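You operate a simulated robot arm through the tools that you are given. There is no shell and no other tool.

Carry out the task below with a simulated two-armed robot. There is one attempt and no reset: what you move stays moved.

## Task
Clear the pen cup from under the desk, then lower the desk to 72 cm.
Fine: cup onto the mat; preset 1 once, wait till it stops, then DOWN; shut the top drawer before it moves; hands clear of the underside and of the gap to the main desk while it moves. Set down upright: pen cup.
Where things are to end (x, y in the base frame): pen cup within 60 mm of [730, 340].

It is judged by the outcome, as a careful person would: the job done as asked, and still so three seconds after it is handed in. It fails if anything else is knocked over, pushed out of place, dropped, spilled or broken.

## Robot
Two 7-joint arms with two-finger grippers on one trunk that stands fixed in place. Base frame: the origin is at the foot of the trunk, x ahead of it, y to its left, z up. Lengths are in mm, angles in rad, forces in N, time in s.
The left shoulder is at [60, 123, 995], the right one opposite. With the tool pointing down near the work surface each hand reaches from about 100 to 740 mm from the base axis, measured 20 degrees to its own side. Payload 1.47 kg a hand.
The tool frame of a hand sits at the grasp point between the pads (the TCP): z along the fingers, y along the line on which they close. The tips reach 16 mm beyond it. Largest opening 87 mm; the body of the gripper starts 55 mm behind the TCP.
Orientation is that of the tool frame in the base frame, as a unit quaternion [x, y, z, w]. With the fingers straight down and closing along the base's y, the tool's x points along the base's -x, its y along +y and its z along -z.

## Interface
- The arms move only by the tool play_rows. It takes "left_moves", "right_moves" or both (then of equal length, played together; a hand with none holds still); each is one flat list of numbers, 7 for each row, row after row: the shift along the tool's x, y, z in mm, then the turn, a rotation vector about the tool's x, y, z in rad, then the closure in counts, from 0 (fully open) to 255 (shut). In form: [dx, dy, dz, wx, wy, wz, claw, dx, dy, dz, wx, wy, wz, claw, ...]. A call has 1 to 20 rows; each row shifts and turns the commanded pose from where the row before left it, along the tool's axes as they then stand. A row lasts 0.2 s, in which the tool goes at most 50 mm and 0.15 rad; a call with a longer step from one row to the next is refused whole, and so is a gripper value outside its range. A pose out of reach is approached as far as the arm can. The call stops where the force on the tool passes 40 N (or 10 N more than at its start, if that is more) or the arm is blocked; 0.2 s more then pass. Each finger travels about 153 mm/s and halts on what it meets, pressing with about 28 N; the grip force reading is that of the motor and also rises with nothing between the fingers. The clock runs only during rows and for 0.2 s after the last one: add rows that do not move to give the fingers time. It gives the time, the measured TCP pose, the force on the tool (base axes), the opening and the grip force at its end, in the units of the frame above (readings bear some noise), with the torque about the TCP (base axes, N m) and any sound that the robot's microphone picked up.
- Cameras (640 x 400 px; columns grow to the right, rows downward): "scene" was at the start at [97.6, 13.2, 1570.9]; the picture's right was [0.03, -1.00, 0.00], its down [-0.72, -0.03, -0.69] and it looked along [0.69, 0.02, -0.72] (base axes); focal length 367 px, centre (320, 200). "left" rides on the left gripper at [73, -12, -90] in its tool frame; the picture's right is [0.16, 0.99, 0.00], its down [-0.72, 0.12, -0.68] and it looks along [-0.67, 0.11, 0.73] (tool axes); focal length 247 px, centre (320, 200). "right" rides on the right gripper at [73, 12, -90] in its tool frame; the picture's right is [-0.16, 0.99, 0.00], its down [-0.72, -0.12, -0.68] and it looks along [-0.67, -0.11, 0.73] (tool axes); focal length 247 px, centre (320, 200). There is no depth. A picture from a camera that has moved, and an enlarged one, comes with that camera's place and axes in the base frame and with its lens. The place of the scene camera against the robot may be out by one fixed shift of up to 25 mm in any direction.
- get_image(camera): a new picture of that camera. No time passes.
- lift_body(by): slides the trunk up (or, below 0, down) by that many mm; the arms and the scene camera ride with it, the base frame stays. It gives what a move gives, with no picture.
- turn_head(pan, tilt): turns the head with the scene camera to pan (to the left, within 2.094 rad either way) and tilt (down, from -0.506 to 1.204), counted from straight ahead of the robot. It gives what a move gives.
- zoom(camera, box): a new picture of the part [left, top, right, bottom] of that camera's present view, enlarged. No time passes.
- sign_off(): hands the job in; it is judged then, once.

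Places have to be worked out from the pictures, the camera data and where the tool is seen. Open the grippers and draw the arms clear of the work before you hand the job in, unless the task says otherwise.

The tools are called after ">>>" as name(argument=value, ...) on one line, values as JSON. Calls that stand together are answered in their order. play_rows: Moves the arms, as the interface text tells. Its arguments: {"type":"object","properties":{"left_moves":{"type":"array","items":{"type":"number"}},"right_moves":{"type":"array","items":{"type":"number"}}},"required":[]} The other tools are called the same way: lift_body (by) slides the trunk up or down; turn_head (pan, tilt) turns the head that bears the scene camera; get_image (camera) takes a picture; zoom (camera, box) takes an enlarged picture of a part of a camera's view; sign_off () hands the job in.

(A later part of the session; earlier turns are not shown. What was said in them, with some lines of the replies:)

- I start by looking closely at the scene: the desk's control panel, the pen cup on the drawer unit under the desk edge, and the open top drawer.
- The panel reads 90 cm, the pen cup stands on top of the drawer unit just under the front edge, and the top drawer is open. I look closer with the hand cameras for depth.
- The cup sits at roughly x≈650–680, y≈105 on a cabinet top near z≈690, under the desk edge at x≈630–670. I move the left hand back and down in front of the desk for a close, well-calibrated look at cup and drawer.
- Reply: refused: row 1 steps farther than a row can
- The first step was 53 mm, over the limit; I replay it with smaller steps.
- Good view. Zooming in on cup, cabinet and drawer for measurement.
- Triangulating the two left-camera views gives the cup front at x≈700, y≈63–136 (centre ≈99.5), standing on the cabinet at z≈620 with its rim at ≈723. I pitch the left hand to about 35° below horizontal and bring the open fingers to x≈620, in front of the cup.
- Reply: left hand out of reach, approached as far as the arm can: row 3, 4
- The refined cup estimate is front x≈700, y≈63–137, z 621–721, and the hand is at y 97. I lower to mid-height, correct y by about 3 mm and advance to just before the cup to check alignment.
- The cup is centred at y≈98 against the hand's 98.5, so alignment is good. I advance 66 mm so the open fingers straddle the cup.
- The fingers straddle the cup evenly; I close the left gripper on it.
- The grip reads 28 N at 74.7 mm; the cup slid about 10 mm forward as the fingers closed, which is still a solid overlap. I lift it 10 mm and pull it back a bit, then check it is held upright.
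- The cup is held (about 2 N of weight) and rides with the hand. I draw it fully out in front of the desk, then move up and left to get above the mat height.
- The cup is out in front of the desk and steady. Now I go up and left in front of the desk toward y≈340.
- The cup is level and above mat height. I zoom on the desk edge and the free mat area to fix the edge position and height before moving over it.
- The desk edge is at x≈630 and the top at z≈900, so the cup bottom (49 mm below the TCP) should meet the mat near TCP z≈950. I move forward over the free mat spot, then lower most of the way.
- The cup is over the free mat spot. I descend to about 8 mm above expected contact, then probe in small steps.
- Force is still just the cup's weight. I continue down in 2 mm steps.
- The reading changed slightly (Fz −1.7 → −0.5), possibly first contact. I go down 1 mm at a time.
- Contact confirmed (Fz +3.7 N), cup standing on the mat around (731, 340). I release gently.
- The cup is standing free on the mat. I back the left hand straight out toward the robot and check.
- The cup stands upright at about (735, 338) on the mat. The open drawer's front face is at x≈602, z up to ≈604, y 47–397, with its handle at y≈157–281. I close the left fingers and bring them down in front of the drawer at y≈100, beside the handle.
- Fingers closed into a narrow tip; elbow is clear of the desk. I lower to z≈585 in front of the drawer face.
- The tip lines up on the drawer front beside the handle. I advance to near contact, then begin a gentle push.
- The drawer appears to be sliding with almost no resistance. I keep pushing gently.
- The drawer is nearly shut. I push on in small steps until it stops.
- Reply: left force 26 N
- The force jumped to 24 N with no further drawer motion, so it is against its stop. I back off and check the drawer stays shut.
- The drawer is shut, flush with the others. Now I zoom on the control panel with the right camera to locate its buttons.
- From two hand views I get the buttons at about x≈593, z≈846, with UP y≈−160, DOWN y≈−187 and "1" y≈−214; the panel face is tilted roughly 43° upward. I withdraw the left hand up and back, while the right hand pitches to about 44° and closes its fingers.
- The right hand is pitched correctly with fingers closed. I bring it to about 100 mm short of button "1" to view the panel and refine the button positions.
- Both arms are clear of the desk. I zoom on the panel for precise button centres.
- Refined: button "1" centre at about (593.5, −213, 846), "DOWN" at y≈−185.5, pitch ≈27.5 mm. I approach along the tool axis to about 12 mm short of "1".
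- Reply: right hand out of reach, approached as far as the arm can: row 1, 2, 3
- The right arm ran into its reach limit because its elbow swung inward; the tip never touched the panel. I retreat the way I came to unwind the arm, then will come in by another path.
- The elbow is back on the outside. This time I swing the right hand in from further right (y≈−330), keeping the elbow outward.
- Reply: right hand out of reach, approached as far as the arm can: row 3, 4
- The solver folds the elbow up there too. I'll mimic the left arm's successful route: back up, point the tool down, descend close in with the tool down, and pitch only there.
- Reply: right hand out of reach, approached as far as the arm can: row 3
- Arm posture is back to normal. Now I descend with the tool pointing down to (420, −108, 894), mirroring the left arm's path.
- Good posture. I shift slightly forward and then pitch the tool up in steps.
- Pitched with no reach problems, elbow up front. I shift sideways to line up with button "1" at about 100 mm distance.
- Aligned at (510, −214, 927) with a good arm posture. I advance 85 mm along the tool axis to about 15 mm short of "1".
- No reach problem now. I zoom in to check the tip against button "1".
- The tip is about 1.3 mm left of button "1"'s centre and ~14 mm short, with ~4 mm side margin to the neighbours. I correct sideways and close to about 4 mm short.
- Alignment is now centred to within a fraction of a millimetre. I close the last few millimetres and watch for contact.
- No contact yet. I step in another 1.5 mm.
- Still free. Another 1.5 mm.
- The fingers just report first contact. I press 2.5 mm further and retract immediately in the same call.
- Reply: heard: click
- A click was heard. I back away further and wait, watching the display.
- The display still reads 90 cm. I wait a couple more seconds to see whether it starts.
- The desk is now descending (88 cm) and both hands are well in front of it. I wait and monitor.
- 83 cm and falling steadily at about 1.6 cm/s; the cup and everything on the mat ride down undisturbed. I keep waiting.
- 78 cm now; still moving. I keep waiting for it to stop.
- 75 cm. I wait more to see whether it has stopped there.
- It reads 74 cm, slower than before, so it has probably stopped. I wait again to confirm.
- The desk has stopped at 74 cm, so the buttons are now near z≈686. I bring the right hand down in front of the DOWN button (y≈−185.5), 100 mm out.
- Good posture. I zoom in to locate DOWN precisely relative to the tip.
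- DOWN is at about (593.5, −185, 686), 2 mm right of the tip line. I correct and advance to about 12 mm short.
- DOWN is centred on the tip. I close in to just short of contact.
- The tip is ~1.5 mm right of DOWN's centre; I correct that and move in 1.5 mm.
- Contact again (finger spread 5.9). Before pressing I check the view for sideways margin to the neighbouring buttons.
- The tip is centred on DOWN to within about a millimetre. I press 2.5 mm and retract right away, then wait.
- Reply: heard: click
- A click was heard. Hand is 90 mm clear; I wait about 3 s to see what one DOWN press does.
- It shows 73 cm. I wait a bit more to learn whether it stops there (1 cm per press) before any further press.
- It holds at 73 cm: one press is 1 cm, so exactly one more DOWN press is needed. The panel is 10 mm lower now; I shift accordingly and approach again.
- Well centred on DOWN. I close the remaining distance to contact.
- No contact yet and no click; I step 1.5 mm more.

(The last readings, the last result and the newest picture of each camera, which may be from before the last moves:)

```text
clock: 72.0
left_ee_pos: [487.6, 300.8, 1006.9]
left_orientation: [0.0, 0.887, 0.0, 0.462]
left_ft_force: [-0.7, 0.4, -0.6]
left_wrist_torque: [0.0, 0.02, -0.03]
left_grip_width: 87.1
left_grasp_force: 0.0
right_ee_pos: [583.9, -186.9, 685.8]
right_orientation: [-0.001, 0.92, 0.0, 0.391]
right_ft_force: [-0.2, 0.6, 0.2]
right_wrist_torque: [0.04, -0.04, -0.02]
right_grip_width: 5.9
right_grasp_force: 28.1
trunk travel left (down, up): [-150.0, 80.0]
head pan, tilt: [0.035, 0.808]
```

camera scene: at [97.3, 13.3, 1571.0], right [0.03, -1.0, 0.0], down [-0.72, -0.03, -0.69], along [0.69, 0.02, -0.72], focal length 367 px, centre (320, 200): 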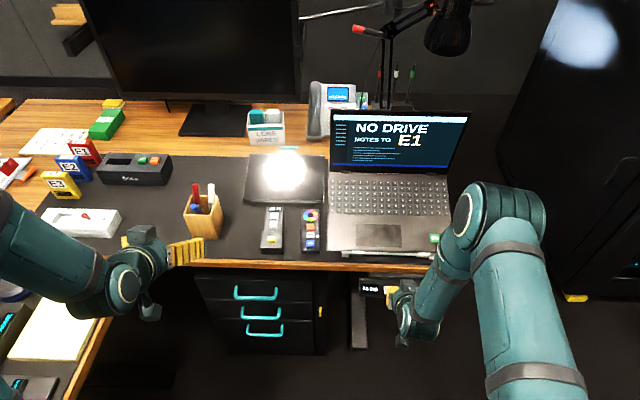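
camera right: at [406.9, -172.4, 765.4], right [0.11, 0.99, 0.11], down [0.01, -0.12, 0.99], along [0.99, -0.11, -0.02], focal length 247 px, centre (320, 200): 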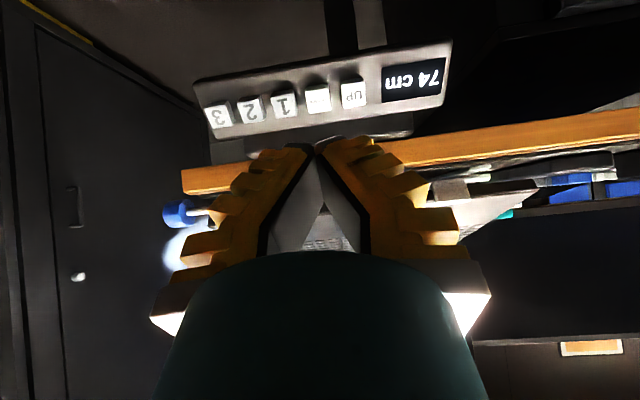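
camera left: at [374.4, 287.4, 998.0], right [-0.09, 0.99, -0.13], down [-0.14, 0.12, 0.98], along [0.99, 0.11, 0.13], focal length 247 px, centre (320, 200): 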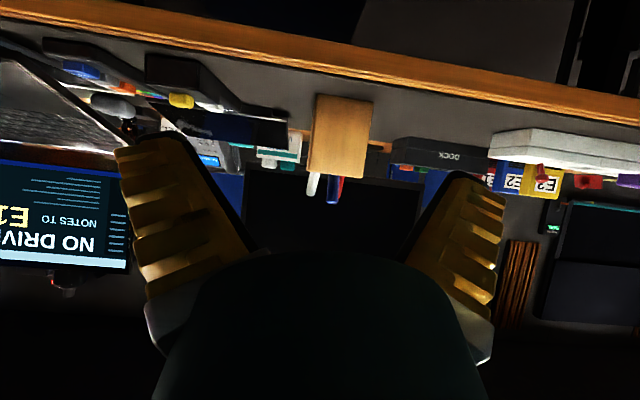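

Contact (finger spread 5.9, same as before), no click yet. I press 2.5 mm once and retract at once.

>>> play_rows(right_moves=[0, 0, 2.5, 0, 0, 0, 255, 0, 0, -15, 0, 0, 0, 255, 0, 0, -45, 0, 0, 0, 255, 0, 0, -40, 0, 0, 0, 255])

>>> get_image(camera="right")

```text
clock: 73.0
left_ee_pos: [488.1, 300.6, 1007.0]
left_orientation: [0.0, 0.887, 0.0, 0.461]
left_ft_force: [0.3, -0.1, 0.0]
left_wrist_torque: [0.0, 0.03, 0.01]
left_grip_width: 86.9
left_grasp_force: 0.1
right_ee_pos: [511.5, -187.7, 752.9]
right_orientation: [0.0, 0.92, 0.0, 0.392]
right_ft_force: [-0.9, -0.1, -0.6]
right_wrist_torque: [0.0, 0.01, 0.01]
right_grip_width: 0.1
right_grasp_force: 27.7
trunk travel left (down, up): [-150.0, 80.0]
head pan, tilt: [0.035, 0.808]
heard: click
```

```text
taken
camera right: at [396.7, -174.7, 762.5], right [0.11, 0.99, 0.11], down [0.01, -0.12, 0.99], along [0.99, -0.11, -0.02], focal length 247 px, centre (320, 200)
```

right: 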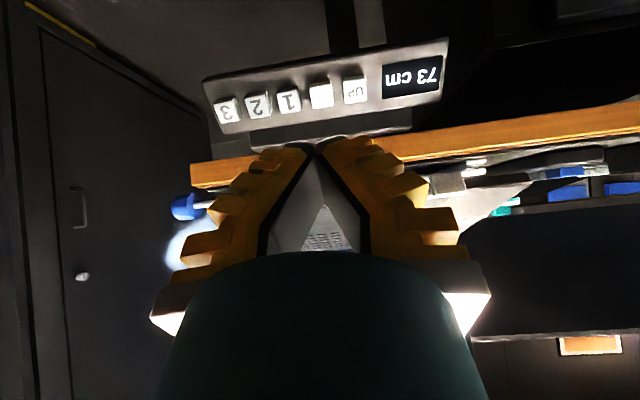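

One click heard; the hand is 100 mm clear. I wait for the desk to move and settle.

>>> play_rows(right_moves=[0, 0, 0, 0, 0, 0, 255, 0, 0, 0, 0, 0, 0, 255, 0, 0, 0, 0, 0, 0, 255, 0, 0, 0, 0, 0, 0, 255, 0, 0, 0, 0, 0, 0, 255, 0, 0, 0, 0, 0, 0, 255, 0, 0, 0, 0, 0, 0, 255, 0, 0, 0, 0, 0, 0, 255, 0, 0, 0, 0, 0, 0, 255, 0, 0, 0, 0, 0, 0, 255, 0, 0, 0, 0, 0, 0, 255, 0, 0, 0, 0, 0, 0, 255, 0, 0, 0, 0, 0, 0, 255, 0, 0, 0, 0, 0, 0, 255, 0, 0, 0, 0, 0, 0, 255])

>>> zoom(camera="right", box=[190, 20, 470, 160])

>>> get_image(camera="scene")

```text
clock: 76.2
left_ee_pos: [488.2, 300.2, 1005.6]
left_orientation: [0.0, 0.887, 0.001, 0.462]
left_ft_force: [-0.4, 0.4, 0.2]
left_wrist_torque: [-0.01, 0.0, 0.04]
left_grip_width: 87.0
left_grasp_force: 0.1
right_ee_pos: [511.0, -187.0, 752.0]
right_orientation: [0.0, 0.92, 0.0, 0.391]
right_ft_force: [-0.3, 0.6, 0.3]
right_wrist_torque: [-0.04, 0.04, 0.02]
right_grip_width: 0.0
right_grasp_force: 27.9
trunk travel left (down, up): [-150.0, 80.0]
head pan, tilt: [0.035, 0.808]
```

```text
2.29 times, centred on (330, 90) of right
camera zoom: at [397.2, -174.7, 761.9], right [0.11, 0.99, 0.11], down [0.01, -0.12, 0.99], along [0.99, -0.11, -0.02], focal length 564 px, centre (297, 451)
```

zoom: 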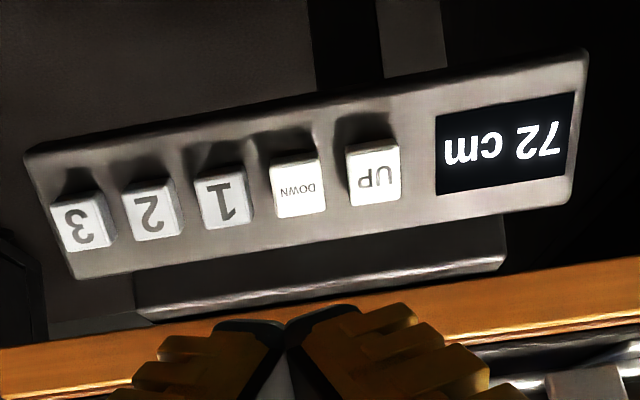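

```text
taken
camera scene: at [97.6, 13.2, 1570.9], right [0.03, -1.0, 0.0], down [-0.72, -0.03, -0.69], along [0.69, 0.02, -0.72], focal length 367 px, centre (320, 200)
```

scene: 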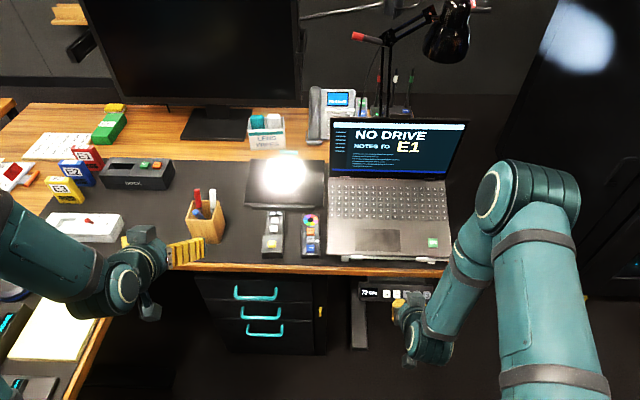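

The display shows 72 cm. I open the right gripper and draw both arms back and up, clear of the desk.

>>> play_rows(right_moves=[0, 0, -40, 0, 0, 0, 255, -20, -10, -30, 0, 0, 0, 200, -30, -12, -30, 0, 0, 0, 100, -30, -12, -30, 0, 0, 0, 0, -30, -12, -30, 0, 0, 0, 0, -30, -12, -30, 0, 0, 0, 0, -30, -12, -25, 0, 0, 0, 0, 0, 0, 0, 0, 0, 0, 0], left_moves=[-15, 0, -20, 0, 0, 0, 0, -15, 0, -20, 0, 0, 0, 0, -15, 0, -20, 0, 0, 0, 0, 0, 0, 0, 0, 0, 0, 0, 0, 0, 0, 0, 0, 0, 0, 0, 0, 0, 0, 0, 0, 0, 0, 0, 0, 0, 0, 0, 0, 0, 0, 0, 0, 0, 0, 0])

>>> get_image(camera="scene")

>>> zoom(camera="scene", box=[340, 250, 480, 330])

>>> get_image(camera="left")

```text
clock: 78.0
left_ee_pos: [464.2, 300.9, 1075.0]
left_orientation: [0.0, 0.887, 0.0, 0.462]
left_ft_force: [0.3, 0.1, -0.4]
left_wrist_torque: [0.01, 0.0, 0.01]
left_grip_width: 86.9
left_grasp_force: 0.1
right_ee_pos: [474.1, -255.2, 1022.9]
right_orientation: [0.002, 0.921, -0.001, 0.39]
right_ft_force: [-0.4, -0.5, 0.3]
right_wrist_torque: [-0.01, 0.0, -0.02]
right_grip_width: 87.0
right_grasp_force: 0.0
trunk travel left (down, up): [-150.0, 80.0]
head pan, tilt: [0.035, 0.808]
```

```text
taken
camera scene: at [98.6, 13.3, 1570.8], right [0.03, -1.0, 0.0], down [-0.72, -0.03, -0.69], along [0.69, 0.02, -0.72], focal length 367 px, centre (320, 200)
```

scene: 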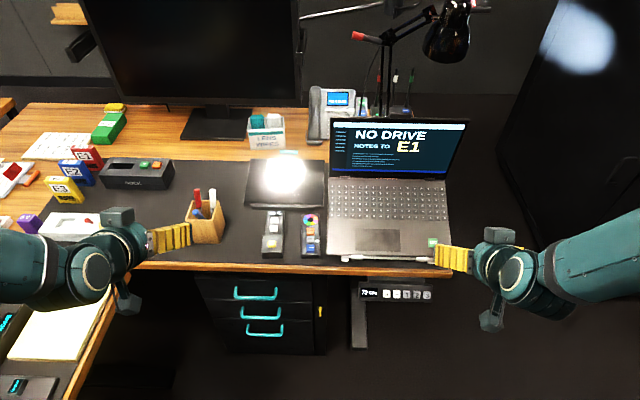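

```text
4.57 times, centred on (410, 290) of scene
camera zoom: at [98.6, 13.3, 1570.8], right [0.03, -1.0, 0.0], down [-0.72, -0.03, -0.69], along [0.69, 0.02, -0.72], focal length 1677 px, centre (-91, -211)
```

zoom: 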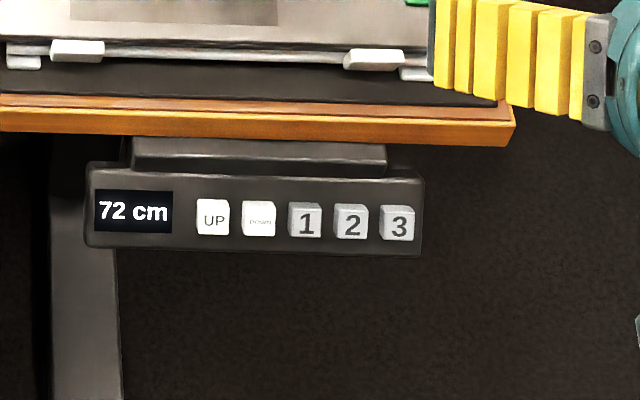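

```text
taken
camera left: at [350.8, 287.8, 1067.5], right [-0.09, 0.99, -0.13], down [-0.14, 0.12, 0.98], along [0.99, 0.11, 0.13], focal length 247 px, centre (320, 200)
```

left: 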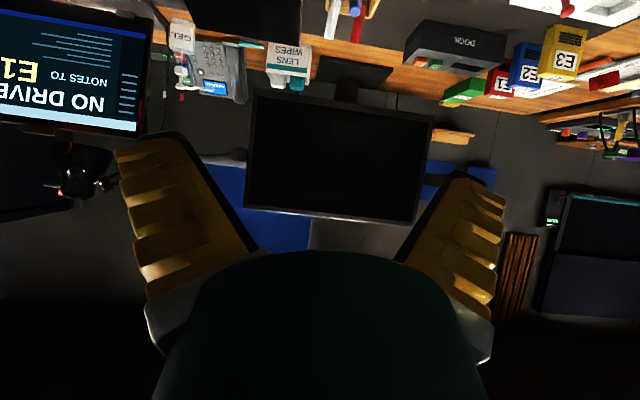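

Desk at 72 cm, panel unchanged for several seconds, grippers open and clear. One last close look at the cup and drawers before handing in.

>>> zoom(camera="scene", box=[100, 140, 340, 350])

>>> play_rows(left_moves=[0, 0, 0, 0, 0, 0, 0, 0, 0, 0, 0, 0, 0, 0, 0, 0, 0, 0, 0, 0, 0, 0, 0, 0, 0, 0, 0, 0, 0, 0, 0, 0, 0, 0, 0])

>>> get_image(camera="scene")

```text
1.90 times, centred on (220, 245) of scene
camera zoom: at [98.6, 13.3, 1570.8], right [0.03, -1.0, 0.0], down [-0.72, -0.03, -0.69], along [0.69, 0.02, -0.72], focal length 699 px, centre (510, 114)
```

zoom: 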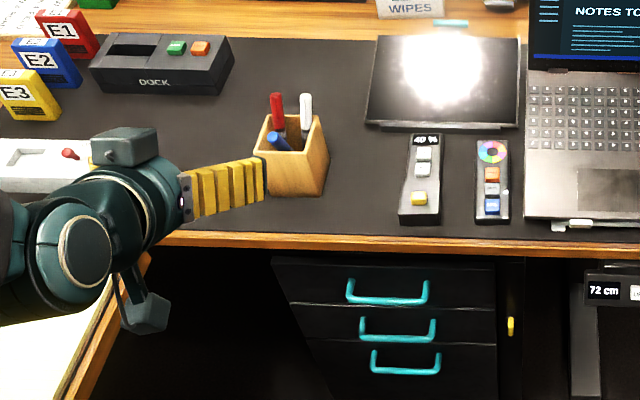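

```text
clock: 79.2
left_ee_pos: [463.9, 300.5, 1075.1]
left_orientation: [0.001, 0.887, 0.0, 0.462]
left_ft_force: [0.3, -0.9, 0.0]
left_wrist_torque: [0.02, -0.03, -0.04]
left_grip_width: 87.1
left_grasp_force: 0.0
right_ee_pos: [474.3, -254.2, 1024.4]
right_orientation: [0.0, 0.92, 0.0, 0.391]
right_ft_force: [0.8, 0.0, -0.8]
right_wrist_torque: [-0.01, 0.02, 0.02]
right_grip_width: 86.9
right_grasp_force: 0.0
trunk travel left (down, up): [-150.0, 80.0]
head pan, tilt: [0.035, 0.808]
```

```text
taken
camera scene: at [97.7, 13.2, 1570.9], right [0.03, -1.0, 0.0], down [-0.72, -0.03, -0.69], along [0.69, 0.02, -0.72], focal length 367 px, centre (320, 200)
```

scene: 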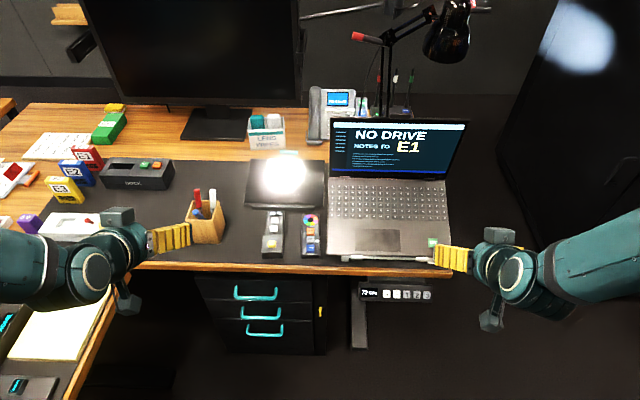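

The cup stands upright on the mat near (735, 338), all drawers are shut, the desk is steady at 72 cm, and both hands are open and clear. I hand the job in.

>>> sign_off()

```text
The job is handed in.
```

The desk is at 72 cm and the pen cup stands upright on the mat, at about (735, 338), within the 60 mm allowed.

- **Cup:** I took it from under the desk edge and set it down on the mat before anything else moved.
- **Drawer:** I pushed the top drawer shut, flush with the others, before pressing any button.
- **Desk:** I pressed preset 1 once and the desk stopped at 74 cm. Two presses of DOWN, 1 cm each and waiting for it to stop after the first, brought it to 72 cm. The display stayed at 72 cm from when I first read it until I handed the job in.
- **Hands:** Both hands stayed in front of the desk while it moved, away from the underside and the gap. They ended open and drawn clear.

In the last pictures nothing else was knocked over or out of place. The right arm could not reach the panel on its first approach, so I backed it off and came in another way; it touched nothing on that attempt.
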